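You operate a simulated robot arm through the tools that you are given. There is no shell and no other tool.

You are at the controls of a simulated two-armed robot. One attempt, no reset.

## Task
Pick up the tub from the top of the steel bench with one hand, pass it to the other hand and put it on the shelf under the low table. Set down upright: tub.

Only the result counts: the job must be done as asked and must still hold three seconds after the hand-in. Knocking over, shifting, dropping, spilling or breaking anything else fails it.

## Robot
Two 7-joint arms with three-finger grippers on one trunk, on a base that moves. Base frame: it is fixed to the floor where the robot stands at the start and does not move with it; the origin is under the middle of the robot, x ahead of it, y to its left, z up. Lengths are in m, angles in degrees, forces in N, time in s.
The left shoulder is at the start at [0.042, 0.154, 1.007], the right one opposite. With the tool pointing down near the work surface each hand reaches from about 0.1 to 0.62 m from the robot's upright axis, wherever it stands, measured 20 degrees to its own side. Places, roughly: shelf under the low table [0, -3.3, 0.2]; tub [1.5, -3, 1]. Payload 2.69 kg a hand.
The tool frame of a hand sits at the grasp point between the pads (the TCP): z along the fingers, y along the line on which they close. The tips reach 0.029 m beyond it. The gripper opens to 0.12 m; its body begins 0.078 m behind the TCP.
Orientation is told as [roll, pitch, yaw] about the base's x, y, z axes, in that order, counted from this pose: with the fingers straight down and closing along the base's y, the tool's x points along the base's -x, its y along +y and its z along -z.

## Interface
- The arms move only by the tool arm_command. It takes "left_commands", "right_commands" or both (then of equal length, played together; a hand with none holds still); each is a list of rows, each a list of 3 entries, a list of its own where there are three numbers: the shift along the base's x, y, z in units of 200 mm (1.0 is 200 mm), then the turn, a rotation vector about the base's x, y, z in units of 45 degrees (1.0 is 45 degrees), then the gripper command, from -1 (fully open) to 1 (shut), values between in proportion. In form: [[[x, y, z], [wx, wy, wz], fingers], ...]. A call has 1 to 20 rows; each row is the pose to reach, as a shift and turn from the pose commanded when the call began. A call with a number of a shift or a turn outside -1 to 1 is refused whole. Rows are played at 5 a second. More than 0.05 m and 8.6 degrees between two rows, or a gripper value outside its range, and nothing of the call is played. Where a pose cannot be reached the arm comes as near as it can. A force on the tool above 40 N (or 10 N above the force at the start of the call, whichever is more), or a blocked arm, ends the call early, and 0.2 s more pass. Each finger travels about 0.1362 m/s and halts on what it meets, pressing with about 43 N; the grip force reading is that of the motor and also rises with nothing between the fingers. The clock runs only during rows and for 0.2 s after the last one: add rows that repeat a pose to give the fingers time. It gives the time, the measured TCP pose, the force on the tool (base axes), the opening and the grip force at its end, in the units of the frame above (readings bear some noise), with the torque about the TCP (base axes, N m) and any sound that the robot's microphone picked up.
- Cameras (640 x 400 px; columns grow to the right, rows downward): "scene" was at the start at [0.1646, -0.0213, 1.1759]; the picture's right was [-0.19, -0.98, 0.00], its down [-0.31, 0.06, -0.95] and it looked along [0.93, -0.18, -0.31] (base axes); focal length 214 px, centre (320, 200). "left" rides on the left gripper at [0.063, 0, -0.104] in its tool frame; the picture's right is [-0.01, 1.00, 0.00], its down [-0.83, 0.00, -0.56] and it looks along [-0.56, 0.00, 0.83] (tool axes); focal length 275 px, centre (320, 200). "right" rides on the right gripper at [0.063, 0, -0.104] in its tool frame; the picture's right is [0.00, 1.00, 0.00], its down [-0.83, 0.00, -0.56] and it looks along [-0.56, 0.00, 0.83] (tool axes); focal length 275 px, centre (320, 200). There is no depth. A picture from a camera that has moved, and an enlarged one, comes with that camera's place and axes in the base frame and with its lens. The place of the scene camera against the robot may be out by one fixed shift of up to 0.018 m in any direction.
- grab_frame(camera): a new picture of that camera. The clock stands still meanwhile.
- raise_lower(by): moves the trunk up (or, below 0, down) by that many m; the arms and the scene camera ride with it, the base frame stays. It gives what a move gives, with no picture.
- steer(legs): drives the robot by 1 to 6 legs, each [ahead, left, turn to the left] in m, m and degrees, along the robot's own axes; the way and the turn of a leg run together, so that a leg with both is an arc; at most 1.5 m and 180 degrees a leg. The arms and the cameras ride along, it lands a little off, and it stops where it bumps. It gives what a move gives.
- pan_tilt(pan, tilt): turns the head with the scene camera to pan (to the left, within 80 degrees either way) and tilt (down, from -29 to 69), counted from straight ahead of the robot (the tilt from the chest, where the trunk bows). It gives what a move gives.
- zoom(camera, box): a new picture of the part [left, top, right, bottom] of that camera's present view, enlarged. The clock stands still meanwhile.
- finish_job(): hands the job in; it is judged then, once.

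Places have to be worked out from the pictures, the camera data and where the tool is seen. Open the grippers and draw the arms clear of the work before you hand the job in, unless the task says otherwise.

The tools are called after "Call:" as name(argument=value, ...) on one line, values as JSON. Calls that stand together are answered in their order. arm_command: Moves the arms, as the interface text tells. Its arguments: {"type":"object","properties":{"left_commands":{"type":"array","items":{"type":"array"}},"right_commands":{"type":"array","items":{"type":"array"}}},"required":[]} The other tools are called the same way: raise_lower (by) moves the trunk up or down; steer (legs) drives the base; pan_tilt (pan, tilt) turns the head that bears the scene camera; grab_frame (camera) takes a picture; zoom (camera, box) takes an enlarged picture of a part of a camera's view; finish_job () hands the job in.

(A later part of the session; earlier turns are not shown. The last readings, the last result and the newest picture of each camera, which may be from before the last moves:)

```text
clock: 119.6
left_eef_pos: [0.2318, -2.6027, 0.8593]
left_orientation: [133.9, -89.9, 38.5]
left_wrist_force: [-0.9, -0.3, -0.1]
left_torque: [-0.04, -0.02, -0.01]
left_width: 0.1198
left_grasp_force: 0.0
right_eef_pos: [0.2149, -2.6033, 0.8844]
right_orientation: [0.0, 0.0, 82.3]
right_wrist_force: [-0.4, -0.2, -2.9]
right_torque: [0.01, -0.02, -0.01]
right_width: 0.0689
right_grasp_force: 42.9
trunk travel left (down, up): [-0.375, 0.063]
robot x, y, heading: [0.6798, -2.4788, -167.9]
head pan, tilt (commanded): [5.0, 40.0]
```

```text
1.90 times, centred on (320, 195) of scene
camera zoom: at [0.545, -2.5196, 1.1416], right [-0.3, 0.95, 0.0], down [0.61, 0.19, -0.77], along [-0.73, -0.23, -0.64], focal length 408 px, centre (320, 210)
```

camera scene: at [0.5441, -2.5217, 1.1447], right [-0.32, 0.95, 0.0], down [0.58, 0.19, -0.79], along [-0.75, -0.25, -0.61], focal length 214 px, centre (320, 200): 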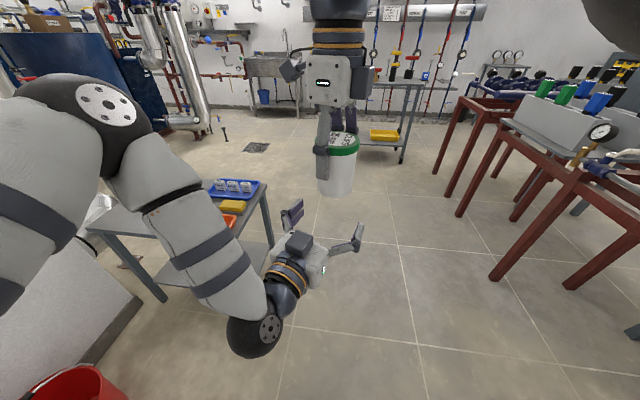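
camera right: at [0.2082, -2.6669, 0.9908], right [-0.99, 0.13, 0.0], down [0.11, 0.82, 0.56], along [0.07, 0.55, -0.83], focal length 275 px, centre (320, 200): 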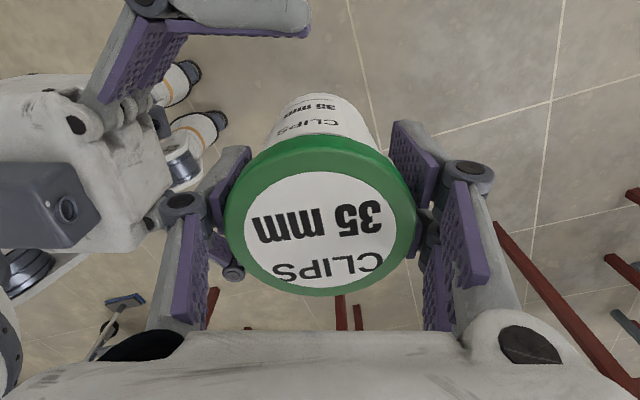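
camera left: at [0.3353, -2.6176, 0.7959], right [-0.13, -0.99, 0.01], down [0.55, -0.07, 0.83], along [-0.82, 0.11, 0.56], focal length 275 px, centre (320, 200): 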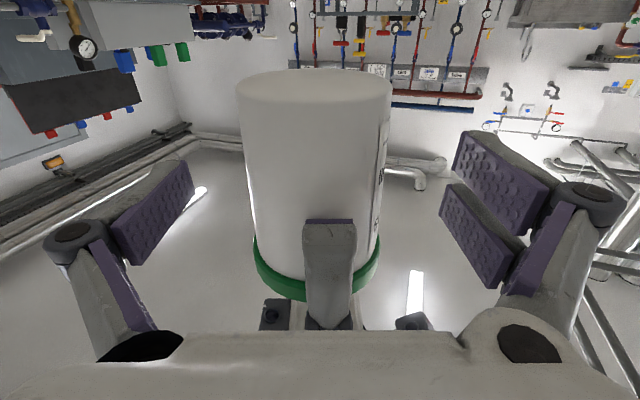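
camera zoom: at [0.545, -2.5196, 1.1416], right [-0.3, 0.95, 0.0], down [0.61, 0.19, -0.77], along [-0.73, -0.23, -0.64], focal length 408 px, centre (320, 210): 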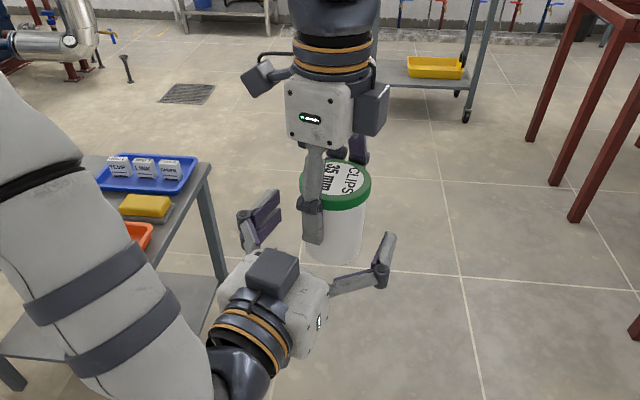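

The tub sits between the open left fingers: its base is ~0.038 m below the left TCP, sideways centred within 2 mm, and the right finger clears the left palm by about 27 mm. I move the left hand 9 mm deeper and then close it.

Call:
arm_command(left_commands=[[[-0.02, 0.003, 0], [0, 0, 0], -1], [[-0.045, 0.006, 0], [0, 0, 0], -1], [[-0.045, 0.006, 0], [0, 0, 0], -1]])

Call:
grab_frame(camera="left")

```text
clock: 120.4
left_eef_pos: [0.2212, -2.601, 0.8604]
left_orientation: [123.2, -89.9, 49.1]
left_wrist_force: [0.4, 0.0, 0.3]
left_torque: [0.02, 0.0, -0.01]
left_width: 0.1198
left_grasp_force: 0.1
right_eef_pos: [0.2175, -2.6044, 0.8866]
right_orientation: [-0.1, 0.0, 82.2]
right_wrist_force: [-0.1, -0.4, -1.8]
right_torque: [-0.01, 0.02, -0.05]
right_width: 0.0688
right_grasp_force: 43.0
trunk travel left (down, up): [-0.375, 0.063]
robot x, y, heading: [0.6738, -2.4766, -168.0]
head pan, tilt (commanded): [5.0, 40.0]
```

```text
taken
camera left: at [0.3258, -2.6169, 0.7963], right [-0.13, -0.99, 0.01], down [0.55, -0.07, 0.83], along [-0.82, 0.11, 0.56], focal length 275 px, centre (320, 200)
```

left: 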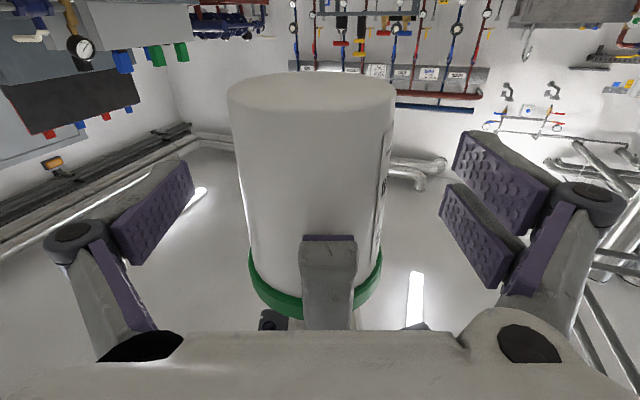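

The tub is about 3 mm off centre toward the left hand's single finger; I shift the left hand by that amount and close it on the tub body.

Call:
arm_command(left_commands=[[[0, 0.015, 0], [0, 0, 0], -1], [[0, 0.015, 0], [0, 0, 0], -0.5], [[0, 0.015, 0], [0, 0, 0], 0], [[0, 0.015, 0], [0, 0, 0], 0.5], [[0, 0.015, 0], [0, 0, 0], 1], [[0, 0.015, 0], [0, 0, 0], 1], [[0, 0.015, 0], [0, 0, 0], 1]])

Call:
grab_frame(camera="left")

Call:
zoom(camera="scene", box=[220, 90, 420, 300])

```text
clock: 122.0
left_eef_pos: [0.2213, -2.5998, 0.8602]
left_orientation: [144.9, -89.9, 27.5]
left_wrist_force: [4.4, -0.3, 2.5]
left_torque: [0.29, 0.02, -0.06]
left_width: 0.0683
left_grasp_force: 42.6
right_eef_pos: [0.2171, -2.6046, 0.8866]
right_orientation: [-0.1, 0.0, 82.4]
right_wrist_force: [-5.7, 1.0, -4.8]
right_torque: [-0.29, 0.14, 0.12]
right_width: 0.0687
right_grasp_force: 42.9
trunk travel left (down, up): [-0.375, 0.063]
robot x, y, heading: [0.6818, -2.4772, -167.7]
head pan, tilt (commanded): [5.0, 40.0]
```

```text
taken
camera left: at [0.3254, -2.614, 0.7965], right [-0.13, -0.99, 0.01], down [0.55, -0.07, 0.83], along [-0.82, 0.11, 0.56], focal length 275 px, centre (320, 200)
```

left: 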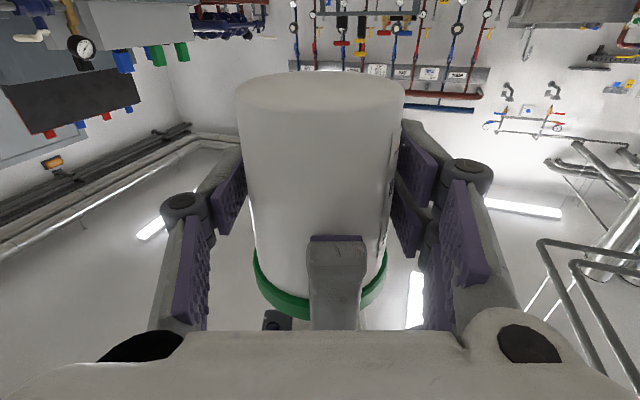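

```text
1.90 times, centred on (320, 195) of scene
camera zoom: at [0.5449, -2.5196, 1.1415], right [-0.3, 0.95, 0.0], down [0.61, 0.19, -0.77], along [-0.73, -0.23, -0.64], focal length 408 px, centre (320, 210)
```

zoom: 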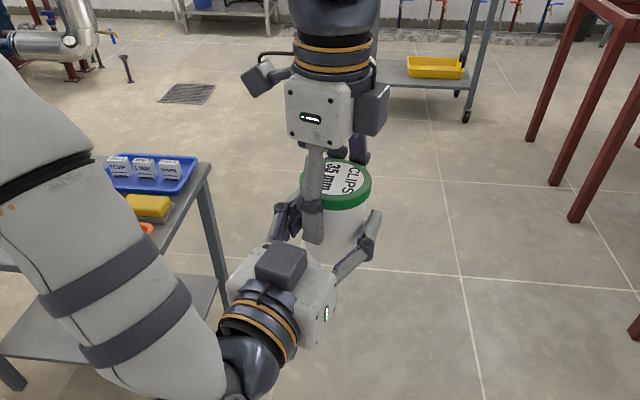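

The left hand holds the tub's body (width 0.068, 42.6 N), and both grips are steady. I open the right hand only part way (to about 0.084 so the inner finger keeps clear of the left palm) and lift it straight off.

Call:
arm_command(right_commands=[[[0, 0, 0], [0, 0, 0], 0.1], [[0, 0, 0], [0, 0, 0], -0.25], [[0, 0, 0], [0, 0, 0], -0.4], [[0, 0, 0], [0, 0, 0], -0.4]])

Call:
grab_frame(camera="right")

Call:
grab_frame(camera="left")

```text
clock: 123.0
left_eef_pos: [0.2213, -2.5986, 0.8595]
left_orientation: [125.7, -89.9, 46.8]
left_wrist_force: [0.8, -1.0, -0.5]
left_torque: [0.0, 0.0, -0.01]
left_width: 0.0682
left_grasp_force: 43.1
right_eef_pos: [0.2157, -2.6043, 0.8858]
right_orientation: [0.1, 0.0, 82.2]
right_wrist_force: [0.3, -0.4, -0.8]
right_torque: [0.01, 0.0, -0.02]
right_width: 0.0839
right_grasp_force: 0.1
trunk travel left (down, up): [-0.375, 0.063]
robot x, y, heading: [0.6765, -2.4804, -167.8]
head pan, tilt (commanded): [5.0, 40.0]
```

```text
taken
camera right: at [0.2081, -2.6668, 0.9909], right [-0.99, 0.13, 0.0], down [0.11, 0.82, 0.56], along [0.07, 0.55, -0.83], focal length 275 px, centre (320, 200)
```

right: 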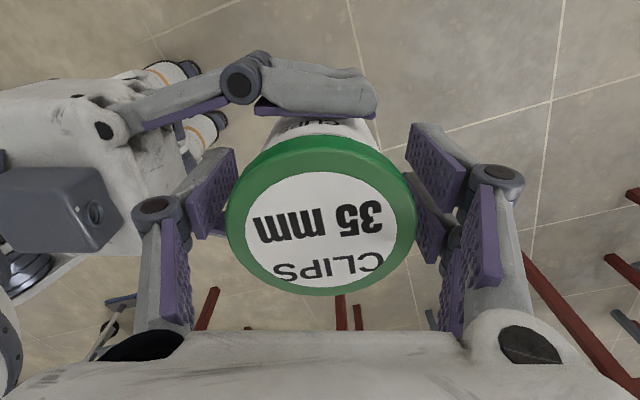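

```text
taken
camera left: at [0.3254, -2.6141, 0.7964], right [-0.13, -0.99, 0.01], down [0.55, -0.07, 0.83], along [-0.82, 0.11, 0.56], focal length 275 px, centre (320, 200)
```

left: 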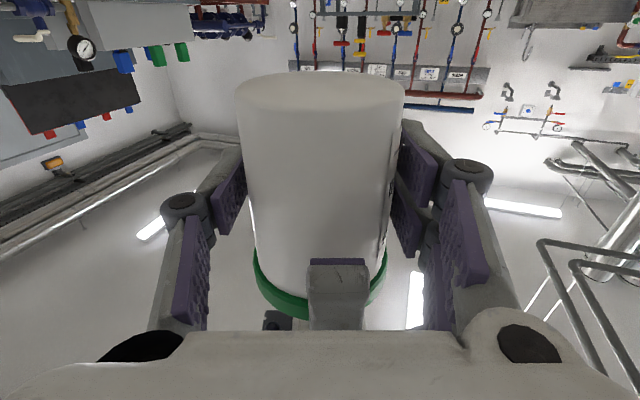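

The right hand is free (width 0.084, no load) and the tub stays put in the left hand. I lift the right hand straight up by 12 cm and then look.

Call:
arm_command(right_commands=[[[0, 0, 0.08], [0, 0, 0], -0.4], [[0, 0, 0.2], [0, 0, 0], -0.4], [[0, 0, 0.35], [0, 0, 0], -0.4], [[0, 0, 0.5], [0, 0, 0], -0.4], [[0, 0, 0.6], [0, 0, 0], -0.4], [[0, 0, 0.6], [0, 0, 0], -0.4]])

Call:
grab_frame(camera="left")

Call:
grab_frame(camera="scene")

```text
clock: 124.4
left_eef_pos: [0.2204, -2.5999, 0.8593]
left_orientation: [131.2, -89.9, 41.2]
left_wrist_force: [0.2, 0.4, -0.1]
left_torque: [0.0, -0.05, 0.03]
left_width: 0.0682
left_grasp_force: 42.7
right_eef_pos: [0.2188, -2.6043, 1.0044]
right_orientation: [0.2, 0.1, 82.3]
right_wrist_force: [0.8, 0.7, 0.4]
right_torque: [0.0, 0.0, -0.02]
right_width: 0.084
right_grasp_force: 0.1
trunk travel left (down, up): [-0.375, 0.063]
robot x, y, heading: [0.6792, -2.4774, -167.7]
head pan, tilt (commanded): [5.0, 40.0]
```

```text
taken
camera left: at [0.3253, -2.614, 0.7965], right [-0.13, -0.99, 0.01], down [0.55, -0.07, 0.83], along [-0.82, 0.11, 0.56], focal length 275 px, centre (320, 200)
```

left: 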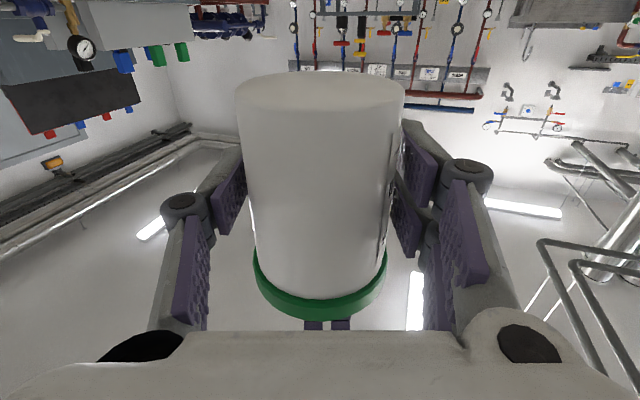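

```text
taken
camera scene: at [0.5446, -2.5206, 1.1431], right [-0.31, 0.95, 0.0], down [0.6, 0.19, -0.78], along [-0.74, -0.24, -0.63], focal length 214 px, centre (320, 200)
```

scene: 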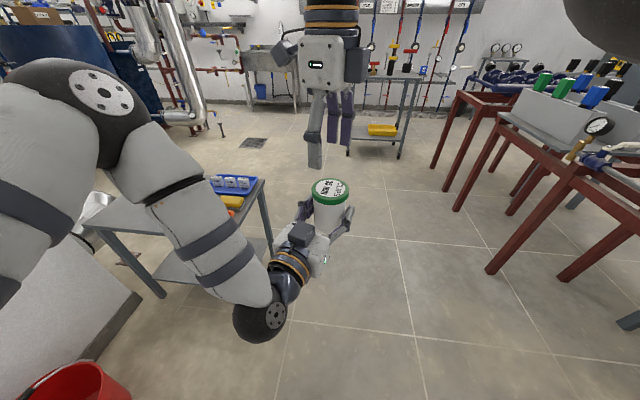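

The left hand alone now holds the tub upright. I take the right hand away to my right side, in free space.

Call:
arm_command(right_commands=[[[0.035, 0.2, 0.02], [0, 0, 0.1], -0.4], [[0.07, 0.4, 0.04], [0, 0, 0.2], -0.4], [[0.105, 0.6, 0.06], [0, 0, 0.3], -0.6], [[0.14, 0.8, 0.08], [0, 0, 0.4], -1], [[0.17, 0.98, 0.1], [0, 0, 0.5], -1], [[0.17, 0.98, 0.1], [0, 0, 0.5], -1]])

Call:
arm_command(right_commands=[[[0.1, 0.1, 0], [0, 0, 0.15], -1], [[0.2, 0.2, 0], [0, 0, 0.3], -1], [[0.3, 0.3, 0], [0, 0, 0.45], -1], [[0.4, 0.4, 0], [0, 0, 0.6], -1], [[0.4, 0.4, 0], [0, 0, 0.75], -1], [[0.4, 0.4, 0], [0, 0, 0.9], -1]])

Call:
grab_frame(camera="scene")

```text
clock: 125.8
left_eef_pos: [0.22, -2.6002, 0.8598]
left_orientation: [133.0, -89.9, 39.3]
left_wrist_force: [-0.2, 0.7, 0.0]
left_torque: [-0.01, -0.01, 0.0]
left_width: 0.0683
left_grasp_force: 43.0
right_eef_pos: [0.2523, -2.4107, 1.0254]
right_orientation: [0.0, 0.0, 104.9]
right_wrist_force: [0.3, 0.9, 0.2]
right_torque: [0.0, 0.03, 0.01]
right_width: 0.12
right_grasp_force: 0.0
trunk travel left (down, up): [-0.375, 0.063]
robot x, y, heading: [0.678, -2.4765, -167.8]
head pan, tilt (commanded): [5.0, 40.0]
```

```text
clock: 127.2
left_eef_pos: [0.2209, -2.5999, 0.859]
left_orientation: [128.2, -89.9, 44.0]
left_wrist_force: [1.0, 0.1, 0.2]
left_torque: [0.0, -0.03, 0.03]
left_width: 0.0686
left_grasp_force: 43.1
right_eef_pos: [0.3298, -2.3295, 1.0239]
right_orientation: [0.1, 0.0, 145.4]
right_wrist_force: [-1.0, 0.7, 0.0]
right_torque: [-0.02, 0.02, 0.03]
right_width: 0.1202
right_grasp_force: 0.0
trunk travel left (down, up): [-0.375, 0.063]
robot x, y, heading: [0.6801, -2.4782, -167.7]
head pan, tilt (commanded): [5.0, 40.0]
```

```text
taken
camera scene: at [0.545, -2.5195, 1.1415], right [-0.3, 0.95, 0.0], down [0.61, 0.19, -0.77], along [-0.73, -0.23, -0.64], focal length 214 px, centre (320, 200)
```

scene: 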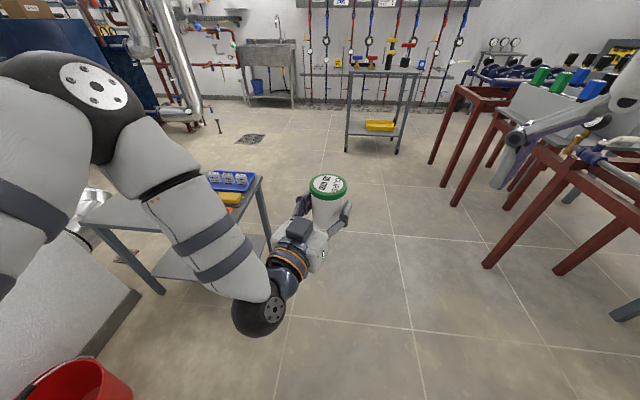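

Right hand is clear at my right. I now lower the trunk in two steps to bring the left arm to the shelf's height.

Call:
raise_lower(by=-0.2)

Call:
raise_lower(by=-0.17)

Call:
grab_frame(camera="scene")

Call:
grab_frame(camera="left")

```text
clock: 129.3
left_eef_pos: [0.222, -2.5991, 0.6598]
left_orientation: [147.8, -89.8, 24.6]
left_wrist_force: [0.0, -0.1, -0.2]
left_torque: [0.04, 0.0, 0.0]
left_width: 0.0682
left_grasp_force: 42.7
right_eef_pos: [0.3308, -2.3289, 0.8243]
right_orientation: [0.0, 0.0, 145.3]
right_wrist_force: [-0.3, 0.1, 0.7]
right_torque: [0.03, 0.03, 0.0]
right_width: 0.12
right_grasp_force: 0.1
trunk travel left (down, up): [-0.175, 0.263]
robot x, y, heading: [0.6769, -2.4757, -167.6]
head pan, tilt (commanded): [5.0, 40.0]
```

```text
clock: 131.2
left_eef_pos: [0.2218, -2.5998, 0.4895]
left_orientation: [131.6, -89.9, 40.8]
left_wrist_force: [0.1, 0.6, -0.6]
left_torque: [0.0, 0.01, -0.02]
left_width: 0.068
left_grasp_force: 42.7
right_eef_pos: [0.3312, -2.3286, 0.6544]
right_orientation: [0.1, 0.0, 145.3]
right_wrist_force: [0.9, -0.4, 0.7]
right_torque: [0.01, -0.01, 0.02]
right_width: 0.1202
right_grasp_force: 0.0
trunk travel left (down, up): [-0.005, 0.433]
robot x, y, heading: [0.6819, -2.4747, -168.0]
head pan, tilt (commanded): [5.0, 40.0]
```

```text
taken
camera scene: at [0.4282, -2.545, 0.7521], right [-0.3, 0.95, 0.0], down [0.61, 0.19, -0.77], along [-0.73, -0.23, -0.64], focal length 214 px, centre (320, 200)
```

scene: 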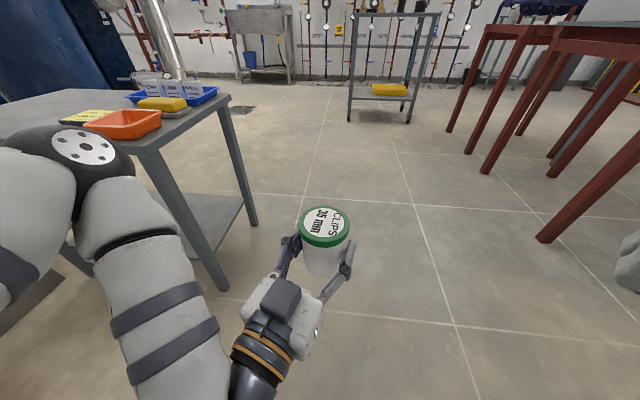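

```text
taken
camera left: at [0.3255, -2.6135, 0.4268], right [-0.13, -0.99, 0.01], down [0.55, -0.07, 0.83], along [-0.82, 0.11, 0.56], focal length 275 px, centre (320, 200)
```

left: 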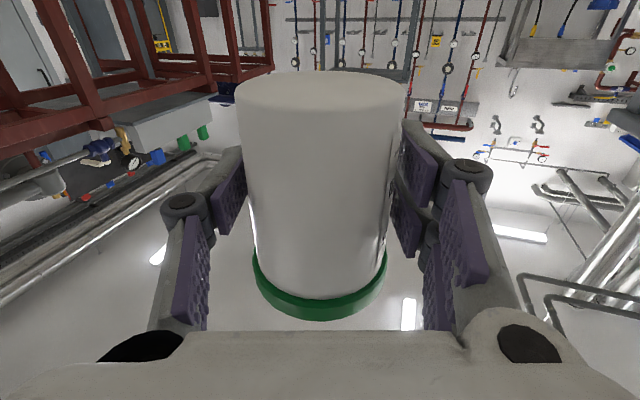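

With the trunk low, the left elbow sits close to the table's height, so I want room before stretching the arm. I strafe 0.25 m to the right, away from the table, and look at the arm and table again.

Call:
steer(legs=[[0, -0.25, 0]])

Call:
pan_tilt(pan=30, tilt=25)

Call:
grab_frame(camera="scene")

```text
clock: 133.7
left_eef_pos: [0.1687, -2.3604, 0.4901]
left_orientation: [126.9, -89.9, 45.5]
left_wrist_force: [-0.5, 0.1, 0.0]
left_torque: [0.04, -0.01, 0.01]
left_width: 0.0681
left_grasp_force: 42.9
right_eef_pos: [0.2787, -2.0912, 0.6533]
right_orientation: [0.1, 0.1, 145.2]
right_wrist_force: [-0.3, -1.1, 0.5]
right_torque: [-0.04, -0.01, 0.03]
right_width: 0.1202
right_grasp_force: 0.1
trunk travel left (down, up): [-0.005, 0.433]
robot x, y, heading: [0.63, -2.2418, -167.7]
head pan, tilt (commanded): [5.0, 40.0]
```

```text
clock: 134.6
left_eef_pos: [0.1686, -2.359, 0.4897]
left_orientation: [119.9, -89.8, 52.5]
left_wrist_force: [-0.2, 0.1, 0.1]
left_torque: [0.05, 0.0, 0.0]
left_width: 0.0683
left_grasp_force: 42.7
right_eef_pos: [0.2786, -2.0906, 0.6535]
right_orientation: [0.2, 0.2, 145.4]
right_wrist_force: [-0.4, 0.1, 0.0]
right_torque: [-0.01, -0.03, 0.01]
right_width: 0.1199
right_grasp_force: 0.1
trunk travel left (down, up): [-0.005, 0.433]
robot x, y, heading: [0.6269, -2.2361, -167.7]
head pan, tilt (commanded): [30.0, 25.0]
```

```text
taken
camera scene: at [0.3889, -2.3421, 0.7753], right [-0.67, 0.74, 0.0], down [0.31, 0.28, -0.91], along [-0.67, -0.61, -0.42], focal length 214 px, centre (320, 200)
```

scene: 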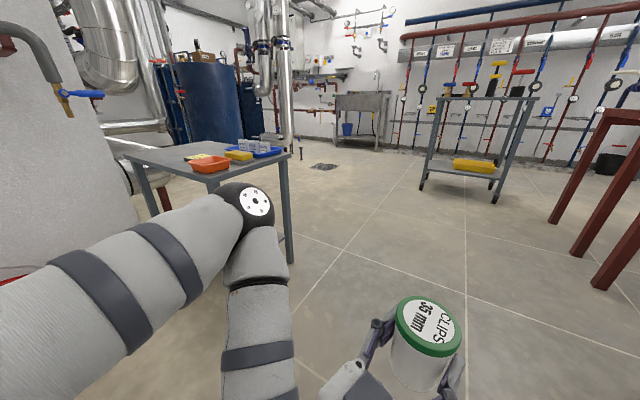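

The left elbow currently sticks out forward at about table-top height. I stretch the left arm here in free space toward its placing pose (pointing straight ahead, more to the left and lower) to see how the elbow falls.

Call:
arm_command(left_commands=[[[-0.05, -0.19, -0.05], [0, 0, 0.055], 1], [[-0.1, -0.38, -0.1], [0, 0, 0.11], 1], [[-0.15, -0.57, -0.15], [0, 0, 0.165], 1], [[-0.2, -0.76, -0.2], [0, 0, 0.222], 1], [[-0.2, -0.76, -0.2], [0, 0, 0.222], 1]])

Call:
arm_command(left_commands=[[[-0.05, -0.19, -0.1], [0, 0, 0.055], 1], [[-0.1, -0.38, -0.2], [0, 0, 0.11], 1], [[-0.15, -0.57, -0.3], [0, 0, 0.165], 1], [[-0.2, -0.76, -0.45], [0, 0, 0.222], 1], [[-0.2, -0.76, -0.45], [0, 0, 0.222], 1]])

Call:
grab_frame(camera="scene")

```text
clock: 135.8
left_eef_pos: [0.13, -2.512, 0.4497]
left_orientation: [138.7, -90.0, 43.7]
left_wrist_force: [-0.2, 0.3, -0.6]
left_torque: [0.02, -0.04, 0.04]
left_width: 0.0683
left_grasp_force: 43.4
right_eef_pos: [0.2784, -2.0894, 0.6549]
right_orientation: [0.1, 0.2, 145.3]
right_wrist_force: [-1.2, 0.0, 0.7]
right_torque: [-0.02, -0.01, 0.04]
right_width: 0.1202
right_grasp_force: 0.0
trunk travel left (down, up): [-0.005, 0.433]
robot x, y, heading: [0.6288, -2.2352, -167.8]
head pan, tilt (commanded): [30.0, 25.0]
```

```text
clock: 137.0
left_eef_pos: [0.0916, -2.6638, 0.357]
left_orientation: [120.5, -89.9, 72.0]
left_wrist_force: [0.1, -0.7, -0.3]
left_torque: [0.01, -0.04, 0.0]
left_width: 0.0683
left_grasp_force: 42.9
right_eef_pos: [0.2785, -2.0894, 0.6548]
right_orientation: [0.2, 0.1, 145.2]
right_wrist_force: [-1.5, -0.1, -0.2]
right_torque: [0.0, 0.01, -0.02]
right_width: 0.12
right_grasp_force: 0.0
trunk travel left (down, up): [-0.005, 0.433]
robot x, y, heading: [0.6314, -2.2365, -167.6]
head pan, tilt (commanded): [30.0, 25.0]
```

```text
taken
camera scene: at [0.3889, -2.3423, 0.7754], right [-0.67, 0.74, 0.0], down [0.31, 0.28, -0.91], along [-0.67, -0.61, -0.42], focal length 214 px, centre (320, 200)
```

scene: 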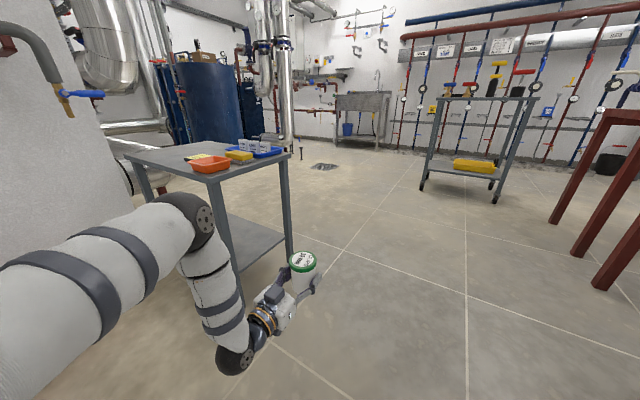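

The elbow now lies about 0.17 m behind the grip point, near table-top height. Stretching further forward should leave it well outside the table edge, so I extend the left arm another 13 cm forward and 5 cm down.

Call:
arm_command(left_commands=[[[-0.16, -0.035, -0.06], [0, 0, 0], 1], [[-0.32, -0.07, -0.12], [0, 0, 0], 1], [[-0.48, -0.105, -0.18], [0, 0, 0], 1], [[-0.635, -0.139, -0.25], [0, 0, 0], 1], [[-0.635, -0.139, -0.25], [0, 0, 0], 1]])

Call:
grab_frame(camera="scene")

Call:
grab_frame(camera="left")

```text
clock: 138.2
left_eef_pos: [-0.0388, -2.6922, 0.3093]
left_orientation: [53.8, -90.0, 138.5]
left_wrist_force: [0.1, 1.1, 0.1]
left_torque: [0.02, 0.06, -0.01]
left_width: 0.0682
left_grasp_force: 43.0
right_eef_pos: [0.2781, -2.0906, 0.6533]
right_orientation: [0.2, 0.1, 145.3]
right_wrist_force: [-0.3, 0.0, 0.4]
right_torque: [-0.02, 0.01, 0.03]
right_width: 0.1198
right_grasp_force: 0.1
trunk travel left (down, up): [-0.005, 0.433]
robot x, y, heading: [0.6321, -2.2392, -167.6]
head pan, tilt (commanded): [30.0, 25.0]
```

```text
taken
camera scene: at [0.3889, -2.3423, 0.7753], right [-0.67, 0.74, 0.0], down [0.31, 0.28, -0.91], along [-0.67, -0.61, -0.42], focal length 214 px, centre (320, 200)
```

scene: 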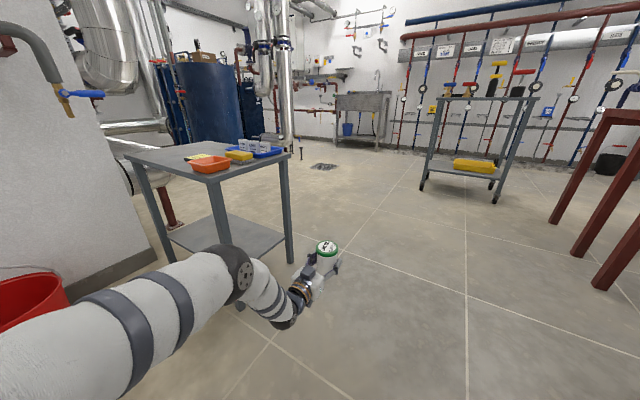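

```text
taken
camera left: at [0.0646, -2.6701, 0.2465], right [0.21, -0.98, 0.01], down [0.54, 0.12, 0.83], along [-0.81, -0.18, 0.56], focal length 275 px, centre (320, 200)
```

left: 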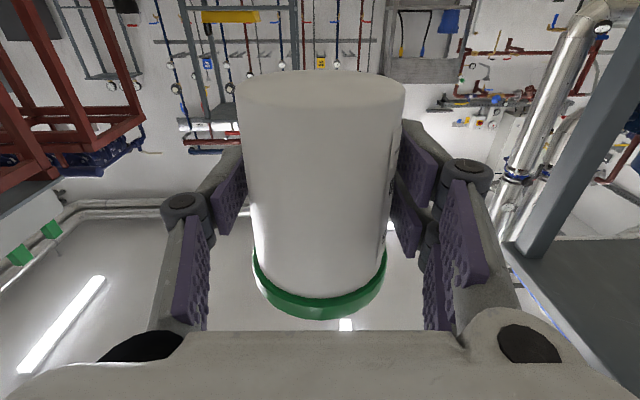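

The arm is now well stretched: grip point 0.75 m ahead, 0.30 m left, with the elbow at z ≈ 0.41 and 0.26 m behind it. To keep the elbow away from the red bucket I'll come in at a 25° slant: back off 0.29 m, turn left 25°, and look.

Call:
steer(legs=[[-0.29, 0.06, 0], [0, 0, 25]])

Call:
pan_tilt(pan=20, tilt=30)

Call:
grab_frame(camera="scene")

Call:
grab_frame(camera="left")

```text
clock: 141.5
left_eef_pos: [0.5068, -2.9266, 0.3101]
left_orientation: [121.3, -90.0, 95.8]
left_wrist_force: [0.7, -0.4, 0.2]
left_torque: [0.01, -0.06, 0.0]
left_width: 0.0684
left_grasp_force: 42.5
right_eef_pos: [0.5433, -2.2465, 0.6545]
right_orientation: [0.1, 0.0, 169.9]
right_wrist_force: [0.2, 0.1, 0.1]
right_torque: [0.0, -0.01, 0.02]
right_width: 0.1198
right_grasp_force: 0.0
trunk travel left (down, up): [-0.005, 0.433]
robot x, y, heading: [0.9235, -2.2353, -142.8]
head pan, tilt (commanded): [30.0, 25.0]
```

```text
clock: 142.2
left_eef_pos: [0.5064, -2.9258, 0.3101]
left_orientation: [110.5, -90.0, 106.5]
left_wrist_force: [-0.6, 0.5, -0.3]
left_torque: [0.01, -0.02, -0.01]
left_width: 0.0684
left_grasp_force: 42.4
right_eef_pos: [0.5428, -2.247, 0.6531]
right_orientation: [0.1, 0.1, 170.0]
right_wrist_force: [0.7, -0.3, 0.6]
right_torque: [0.02, 0.03, 0.02]
right_width: 0.1199
right_grasp_force: 0.0
trunk travel left (down, up): [-0.005, 0.433]
robot x, y, heading: [0.9213, -2.2329, -142.7]
head pan, tilt (commanded): [20.0, 30.0]
```

```text
taken
camera scene: at [0.7341, -2.4251, 0.7674], right [-0.84, 0.54, 0.0], down [0.27, 0.42, -0.87], along [-0.47, -0.73, -0.5], focal length 214 px, centre (320, 200)
```

scene: 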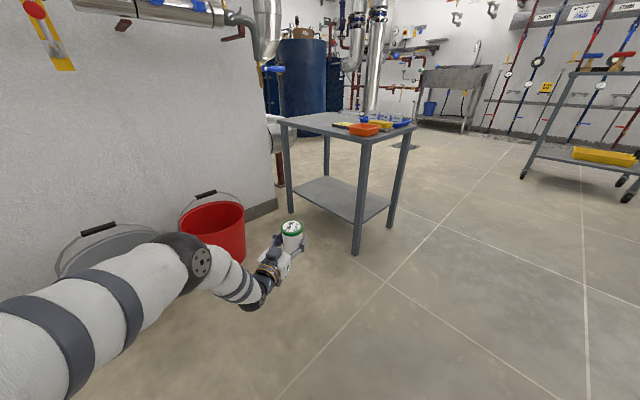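

```text
taken
camera left: at [0.5906, -2.8638, 0.2468], right [0.6, -0.8, 0.01], down [0.44, 0.34, 0.83], along [-0.67, -0.5, 0.56], focal length 275 px, centre (320, 200)
```

left: 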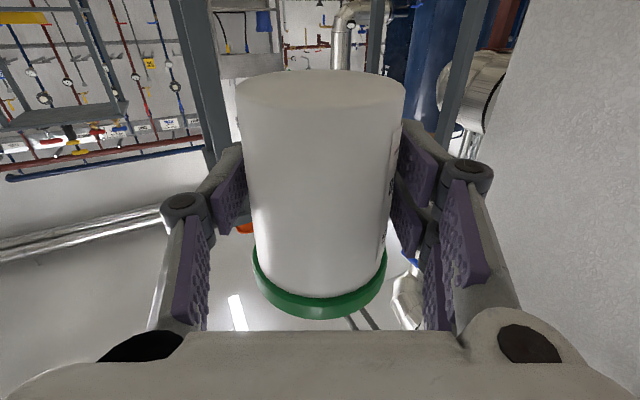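

The table legs are confirmed at about A (0.15,-3.01) and C (0.25,-3.53); the tub should go to roughly (0.118,-3.24) on the shelf, 0.49 m ahead along my slanted heading. I drive 0.27 m of that and check the clearances.

Call:
steer(legs=[[0.27, 0.014, 0]])

Call:
grab_frame(camera="scene")

Call:
grab_frame(camera="left")

```text
clock: 144.2
left_eef_pos: [0.3007, -3.1005, 0.3107]
left_orientation: [114.1, -90.0, 103.3]
left_wrist_force: [-0.3, -0.7, -0.1]
left_torque: [0.0, 0.01, -0.04]
left_width: 0.0683
left_grasp_force: 43.5
right_eef_pos: [0.3356, -2.4207, 0.6539]
right_orientation: [0.0, 0.0, 170.2]
right_wrist_force: [-0.1, 0.5, 0.0]
right_torque: [-0.02, 0.02, -0.02]
right_width: 0.12
right_grasp_force: 0.1
trunk travel left (down, up): [-0.005, 0.433]
robot x, y, heading: [0.7115, -2.4069, -142.8]
head pan, tilt (commanded): [20.0, 30.0]
```

```text
taken
camera scene: at [0.5275, -2.5993, 0.7674], right [-0.84, 0.54, 0.0], down [0.27, 0.42, -0.87], along [-0.47, -0.73, -0.5], focal length 214 px, centre (320, 200)
```

scene: 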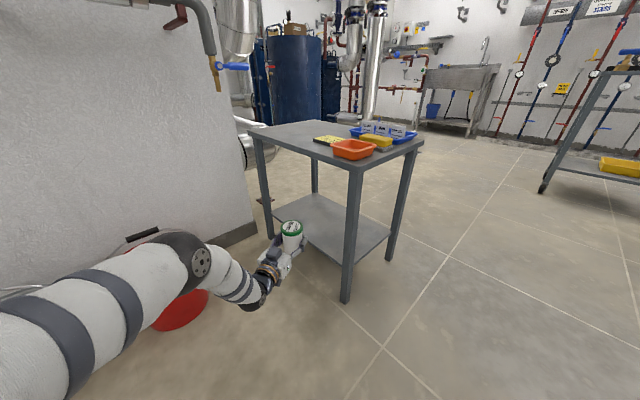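

```text
taken
camera left: at [0.3853, -3.0385, 0.2469], right [0.6, -0.8, 0.01], down [0.44, 0.34, 0.83], along [-0.66, -0.5, 0.56], focal length 275 px, centre (320, 200)
```

left: 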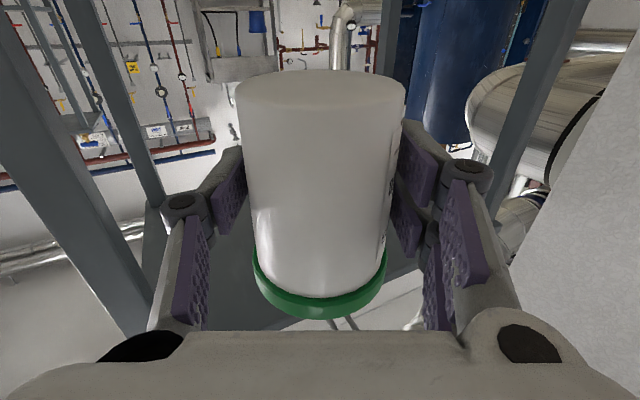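

The left camera fixes the legs well: A ≈ (0.148,-2.99), C ≈ (0.251,-3.533), B ≈ (-0.165,-3.054). I zoom in on the shelf and tub to check heights and the edge.

Call:
zoom(camera="scene", box=[220, 110, 440, 320])

```text
1.90 times, centred on (330, 215) of scene
camera zoom: at [0.5275, -2.5993, 0.7674], right [-0.84, 0.54, 0.0], down [0.27, 0.42, -0.87], along [-0.47, -0.73, -0.5], focal length 408 px, centre (301, 171)
```

zoom: 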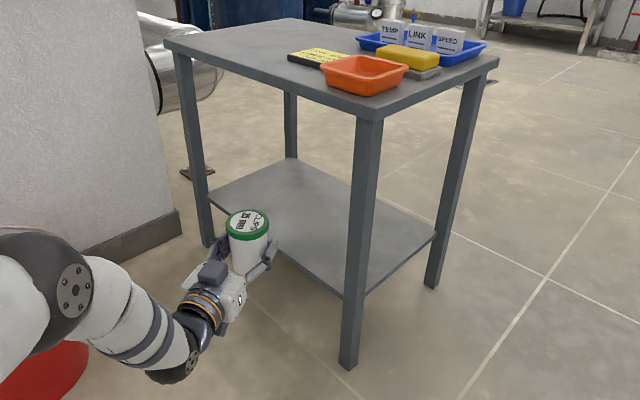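

Clearances look good: leg A passes about 5 cm to the right of the fingers, the tub base is at z ≈ 0.273 over a shelf at roughly 0.18–0.20. I drive the first 0.12 m in, then look again.

Call:
steer(legs=[[0.12, -0.008, 0]])

Call:
grab_frame(camera="left")

Call:
grab_frame(camera="scene")

```text
clock: 145.4
left_eef_pos: [0.1985, -3.1685, 0.309]
left_orientation: [103.6, -89.9, 113.6]
left_wrist_force: [0.9, -0.9, -0.5]
left_torque: [0.01, 0.0, -0.01]
left_width: 0.0683
left_grasp_force: 43.0
right_eef_pos: [0.2333, -2.4885, 0.6543]
right_orientation: [0.1, 0.1, 170.2]
right_wrist_force: [1.0, -0.4, 1.5]
right_torque: [-0.04, -0.01, -0.02]
right_width: 0.12
right_grasp_force: 0.1
trunk travel left (down, up): [-0.005, 0.433]
robot x, y, heading: [0.6121, -2.4748, -142.9]
head pan, tilt (commanded): [20.0, 30.0]
```

```text
taken
camera left: at [0.2831, -3.1058, 0.2468], right [0.6, -0.8, 0.01], down [0.44, 0.34, 0.83], along [-0.66, -0.5, 0.56], focal length 275 px, centre (320, 200)
```

left: 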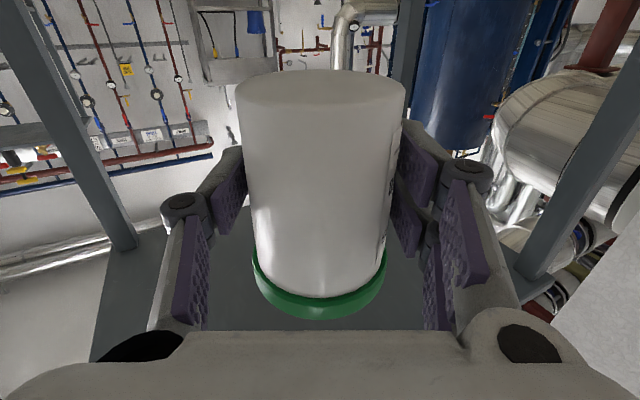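

```text
taken
camera scene: at [0.4253, -2.6667, 0.7674], right [-0.84, 0.54, 0.0], down [0.27, 0.42, -0.87], along [-0.47, -0.73, -0.5], focal length 214 px, centre (320, 200)
```

scene: 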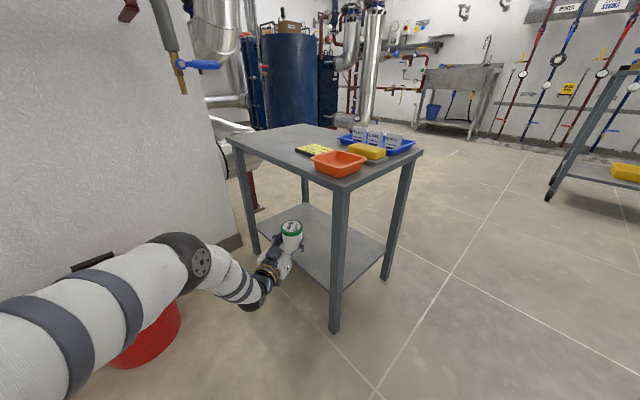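

The tub is now at the shelf's edge, midway between the legs and under the top. I drive the last 0.09 m so the tub's axis is about 7–8 cm inside the edge.

Call:
steer(legs=[[0.095, -0.005, 0]])

Call:
zoom(camera="scene", box=[200, 120, 420, 330])

Call:
grab_frame(camera="left")

```text
clock: 146.5
left_eef_pos: [0.1219, -3.2192, 0.309]
left_orientation: [89.9, -89.9, 127.3]
left_wrist_force: [-0.1, 0.5, -0.1]
left_torque: [0.0, -0.02, 0.0]
left_width: 0.0684
left_grasp_force: 43.6
right_eef_pos: [0.1568, -2.5414, 0.6554]
right_orientation: [0.0, 0.0, 170.1]
right_wrist_force: [-0.4, -0.7, -0.9]
right_torque: [0.0, 0.0, -0.01]
right_width: 0.12
right_grasp_force: 0.0
trunk travel left (down, up): [-0.005, 0.433]
robot x, y, heading: [0.5397, -2.5282, -142.8]
head pan, tilt (commanded): [20.0, 30.0]
```

```text
1.90 times, centred on (310, 225) of scene
camera zoom: at [0.349, -2.7184, 0.7674], right [-0.84, 0.54, 0.0], down [0.27, 0.42, -0.87], along [-0.47, -0.73, -0.5], focal length 408 px, centre (339, 152)
```

zoom: 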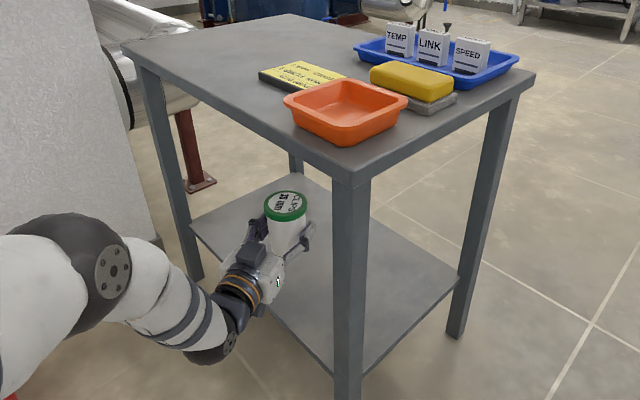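

```text
taken
camera left: at [0.2069, -3.1574, 0.2467], right [0.6, -0.8, 0.01], down [0.44, 0.34, 0.83], along [-0.66, -0.5, 0.56], focal length 275 px, centre (320, 200)
```

left: 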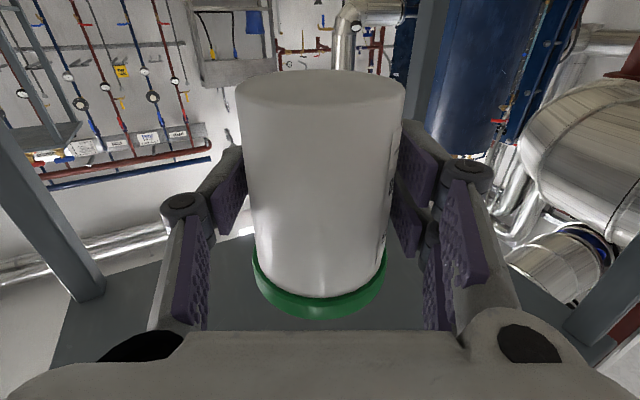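

The tub is over the shelf about 7 cm inside the edge, but on the slant the palm's near corner would overlap the shelf edge when lowered. I rotate the left hand 26° to point square into the shelf and draw it out by about 8 mm, so the palm stays outside the edge.

Call:
arm_command(left_commands=[[[0.011, -0.001, 0], [0, 0, -0.146], 1], [[0.022, -0.002, 0], [0, 0, -0.292], 1], [[0.034, -0.004, 0], [0, 0, -0.438], 1], [[0.045, -0.005, 0], [0, 0, -0.584], 1], [[0.045, -0.005, 0], [0, 0, -0.584], 1]])

Call:
zoom(camera="scene", box=[200, 120, 420, 330])

Call:
grab_frame(camera="left")

```text
clock: 147.7
left_eef_pos: [0.1308, -3.2218, 0.3103]
left_orientation: [29.4, -90.0, 161.5]
left_wrist_force: [-0.5, -0.5, -0.2]
left_torque: [0.01, 0.02, -0.03]
left_width: 0.0684
left_grasp_force: 43.3
right_eef_pos: [0.1564, -2.5405, 0.655]
right_orientation: [0.1, 0.0, 170.2]
right_wrist_force: [0.1, -0.6, 0.5]
right_torque: [0.03, 0.01, -0.03]
right_width: 0.12
right_grasp_force: 0.1
trunk travel left (down, up): [-0.005, 0.433]
robot x, y, heading: [0.5351, -2.53, -142.9]
head pan, tilt (commanded): [20.0, 30.0]
```

```text
1.90 times, centred on (310, 225) of scene
camera zoom: at [0.349, -2.7184, 0.7674], right [-0.84, 0.54, 0.0], down [0.27, 0.42, -0.87], along [-0.47, -0.73, -0.5], focal length 408 px, centre (339, 152)
```

zoom: 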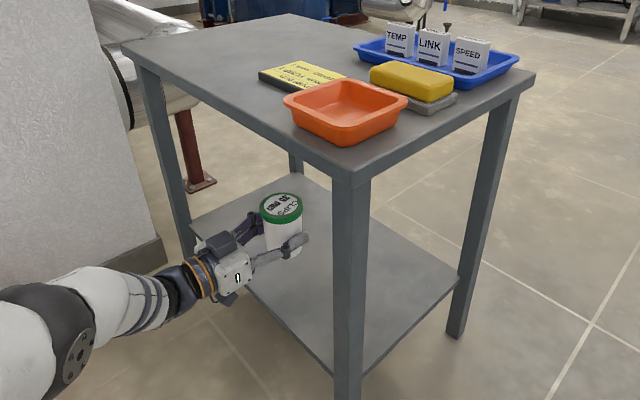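

```text
taken
camera left: at [0.2352, -3.2014, 0.2464], right [0.19, -0.98, 0.01], down [0.54, 0.11, 0.83], along [-0.82, -0.15, 0.56], focal length 275 px, centre (320, 200)
```

left: 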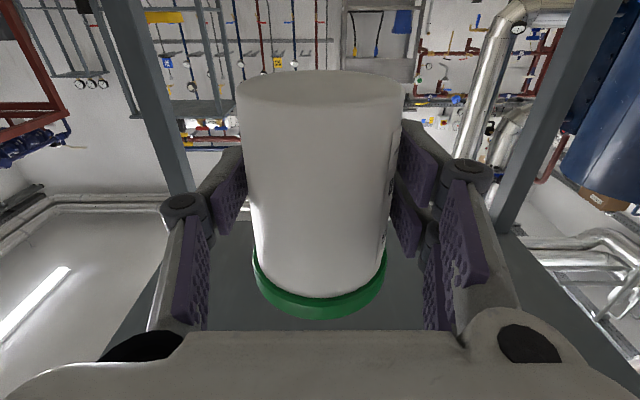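

The hand now points square into the shelf. The elbow has swung lower to the left, so I check its distance from the red bucket before lowering.

Call:
pan_tilt(pan=50, tilt=40)

Call:
grab_frame(camera="scene")

```text
clock: 148.7
left_eef_pos: [0.1318, -3.2212, 0.3092]
left_orientation: [85.2, -90.1, 105.7]
left_wrist_force: [-0.9, 0.3, -0.6]
left_torque: [0.0, -0.03, 0.02]
left_width: 0.0686
left_grasp_force: 43.3
right_eef_pos: [0.1562, -2.5405, 0.6535]
right_orientation: [0.1, 0.0, 170.2]
right_wrist_force: [-0.7, -0.3, -0.2]
right_torque: [-0.02, 0.01, -0.01]
right_width: 0.1201
right_grasp_force: 0.1
trunk travel left (down, up): [-0.005, 0.433]
robot x, y, heading: [0.5366, -2.5282, -142.8]
head pan, tilt (commanded): [50.0, 40.0]
```

```text
taken
camera scene: at [0.3937, -2.7273, 0.7521], right [-1.0, 0.05, 0.0], down [0.03, 0.64, -0.77], along [-0.04, -0.77, -0.64], focal length 214 px, centre (320, 200)
```

scene: 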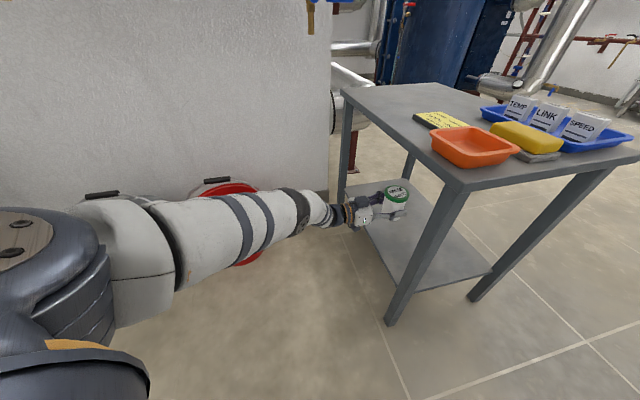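

The elbow is at about (0.43, -3.16, 0.37), some 14 cm clear of the bucket and well off the floor. I lower the tub 5 cm, to a base height of about 0.22, and check the gap to the shelf.

Call:
arm_command(left_commands=[[[0, 0, -0.08], [0, 0, 0], 1], [[0, 0, -0.16], [0, 0, 0], 1], [[0, 0, -0.25], [0, 0, 0], 1], [[0, 0, -0.25], [0, 0, 0], 1]])

Call:
zoom(camera="scene", box=[300, 130, 500, 330])

```text
clock: 149.7
left_eef_pos: [0.1343, -3.205, 0.2818]
left_orientation: [86.2, -90.0, 104.6]
left_wrist_force: [-0.7, -1.2, -0.3]
left_torque: [0.01, -0.01, -0.01]
left_width: 0.0683
left_grasp_force: 43.0
left hand out of reach, approached as far as the arm can: row 1, 2, 3, 4
right_eef_pos: [0.1568, -2.5412, 0.6542]
right_orientation: [0.1, -0.1, 170.2]
right_wrist_force: [0.2, 0.1, 0.5]
right_torque: [-0.03, 0.03, 0.0]
right_width: 0.1198
right_grasp_force: 0.1
trunk travel left (down, up): [-0.005, 0.433]
robot x, y, heading: [0.5342, -2.5269, -142.7]
head pan, tilt (commanded): [50.0, 40.0]
```

```text
2.00 times, centred on (400, 230) of scene
camera zoom: at [0.3938, -2.7273, 0.752], right [-1.0, 0.05, 0.0], down [0.03, 0.64, -0.77], along [-0.04, -0.77, -0.64], focal length 429 px, centre (160, 140)
```

zoom: 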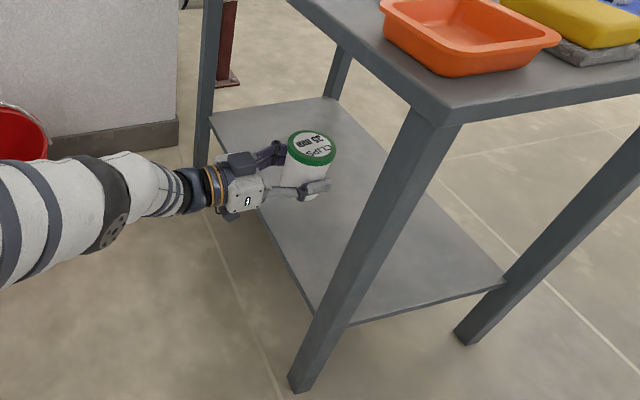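

The arm is at full stretch and cannot get lower from here. I draw the hand back out by about 9 cm along my heading (and up 3 cm), then I'll drive the base that much closer so the arm has slack to lower.

Call:
arm_command(left_commands=[[[0.0, 0.0, 0.15], [0, 0, 0], 1], [[0.12, 0.07, 0.15], [0, 0, 0], 1], [[0.25, 0.15, 0.15], [0, 0, 0], 1], [[0.38, 0.227, 0.15], [0, 0, 0], 1], [[0.38, 0.227, 0.15], [0, 0, 0], 1]])

Call:
grab_frame(camera="scene")

Call:
grab_frame(camera="left")

```text
clock: 150.9
left_eef_pos: [0.2103, -3.1616, 0.3143]
left_orientation: [96.3, -89.8, 94.6]
left_wrist_force: [0.0, 0.8, -0.4]
left_torque: [0.01, -0.05, -0.02]
left_width: 0.0681
left_grasp_force: 43.6
right_eef_pos: [0.1573, -2.5406, 0.6541]
right_orientation: [0.1, 0.0, 170.2]
right_wrist_force: [-0.1, 0.1, 0.7]
right_torque: [0.01, 0.0, 0.0]
right_width: 0.12
right_grasp_force: 0.0
trunk travel left (down, up): [-0.005, 0.433]
robot x, y, heading: [0.5376, -2.5269, -142.8]
head pan, tilt (commanded): [50.0, 40.0]
```

```text
taken
camera scene: at [0.3938, -2.7273, 0.752], right [-1.0, 0.05, 0.0], down [0.03, 0.64, -0.77], along [-0.04, -0.77, -0.64], focal length 214 px, centre (320, 200)
```

scene: 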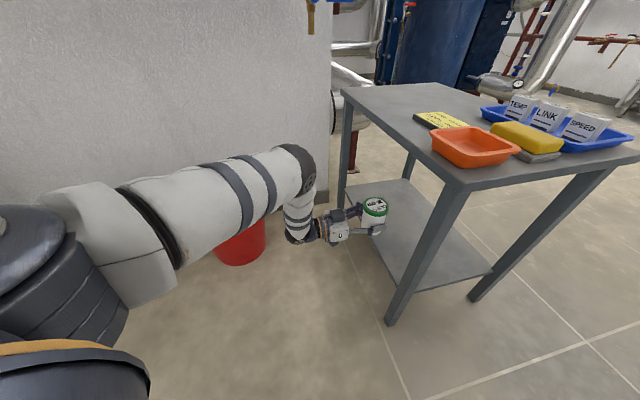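

```text
taken
camera left: at [0.3147, -3.1429, 0.2506], right [0.19, -0.98, 0.01], down [0.55, 0.11, 0.83], along [-0.82, -0.15, 0.56], focal length 275 px, centre (320, 200)
```

left: 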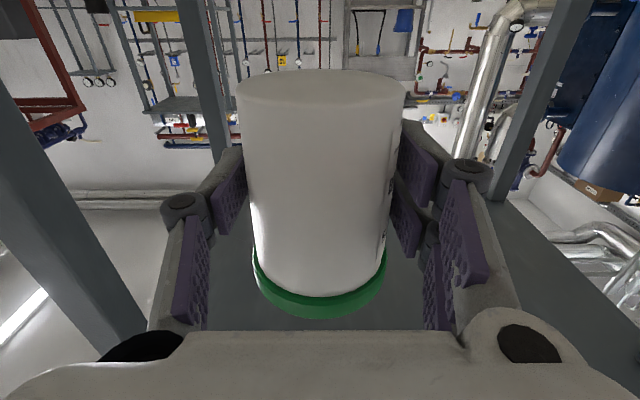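

The elbow now bends upward with slack, well outside the table edge. I drive forward 0.10 m, which brings the tub back over the shelf.

Call:
steer(legs=[[0.1, 0, 0]])

Call:
grab_frame(camera="scene")

Call:
grab_frame(camera="left")

```text
clock: 152.0
left_eef_pos: [0.1331, -3.2218, 0.3139]
left_orientation: [81.1, -90.0, 109.8]
left_wrist_force: [0.1, 0.1, 0.0]
left_torque: [-0.02, -0.02, 0.01]
left_width: 0.0682
left_grasp_force: 43.5
right_eef_pos: [0.0789, -2.5999, 0.654]
right_orientation: [0.1, 0.0, 170.3]
right_wrist_force: [0.8, -0.4, 0.3]
right_torque: [-0.01, 0.02, -0.01]
right_width: 0.1202
right_grasp_force: 0.1
trunk travel left (down, up): [-0.005, 0.433]
robot x, y, heading: [0.4608, -2.586, -142.8]
head pan, tilt (commanded): [50.0, 40.0]
```

```text
taken
camera scene: at [0.3157, -2.7867, 0.7521], right [-1.0, 0.05, 0.0], down [0.03, 0.64, -0.77], along [-0.04, -0.77, -0.64], focal length 214 px, centre (320, 200)
```

scene: 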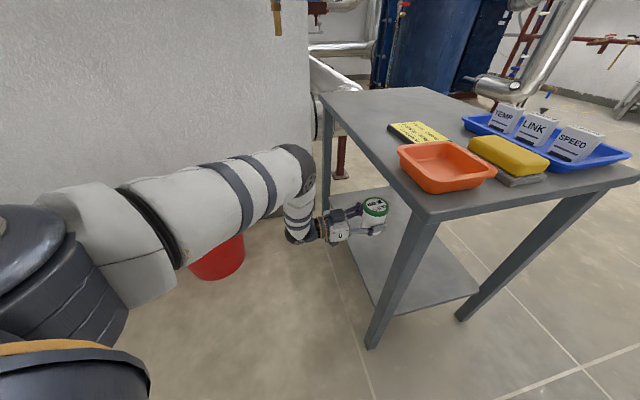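

```text
taken
camera left: at [0.2366, -3.2024, 0.2505], right [0.19, -0.98, 0.01], down [0.54, 0.11, 0.83], along [-0.82, -0.15, 0.56], focal length 275 px, centre (320, 200)
```

left: 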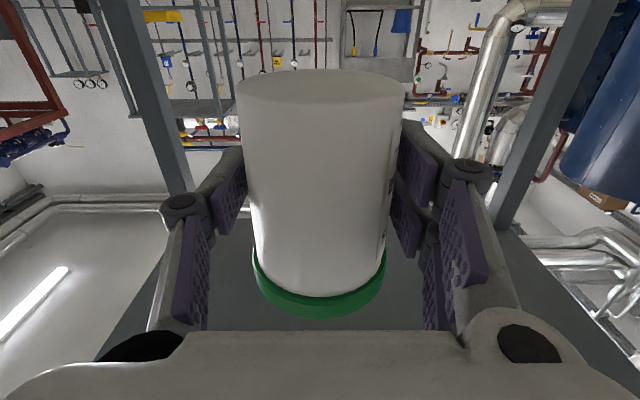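

The tub is back over the shelf at TCP (0.133, -3.222, 0.314). I lower it by 5 cm and look.

Call:
arm_command(left_commands=[[[0, 0, -0.08], [0, 0, 0], 1], [[0, 0, -0.16], [0, 0, 0], 1], [[0, 0, -0.25], [0, 0, 0], 1], [[0, 0, -0.25], [0, 0, 0], 1]])

Call:
zoom(camera="scene", box=[280, 150, 460, 320])

```text
clock: 153.0
left_eef_pos: [0.1345, -3.2219, 0.2635]
left_orientation: [58.4, -89.9, 132.5]
left_wrist_force: [0.5, 1.0, -0.1]
left_torque: [0.01, -0.03, -0.02]
left_width: 0.0683
left_grasp_force: 43.4
right_eef_pos: [0.0771, -2.5996, 0.6526]
right_orientation: [0.1, 0.1, 170.3]
right_wrist_force: [0.3, 0.0, 0.5]
right_torque: [0.01, 0.04, 0.01]
right_width: 0.12
right_grasp_force: 0.0
trunk travel left (down, up): [-0.005, 0.433]
robot x, y, heading: [0.4546, -2.5847, -143.0]
head pan, tilt (commanded): [50.0, 40.0]
```

```text
2.35 times, centred on (370, 235) of scene
camera zoom: at [0.3157, -2.7867, 0.752], right [-1.0, 0.05, 0.0], down [0.03, 0.64, -0.77], along [-0.04, -0.77, -0.64], focal length 505 px, centre (202, 118)
```

zoom: 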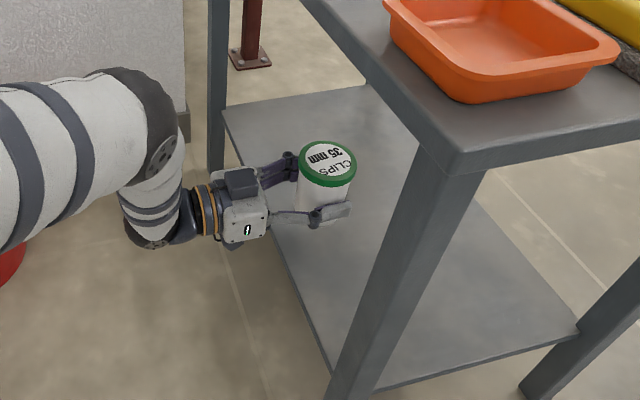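

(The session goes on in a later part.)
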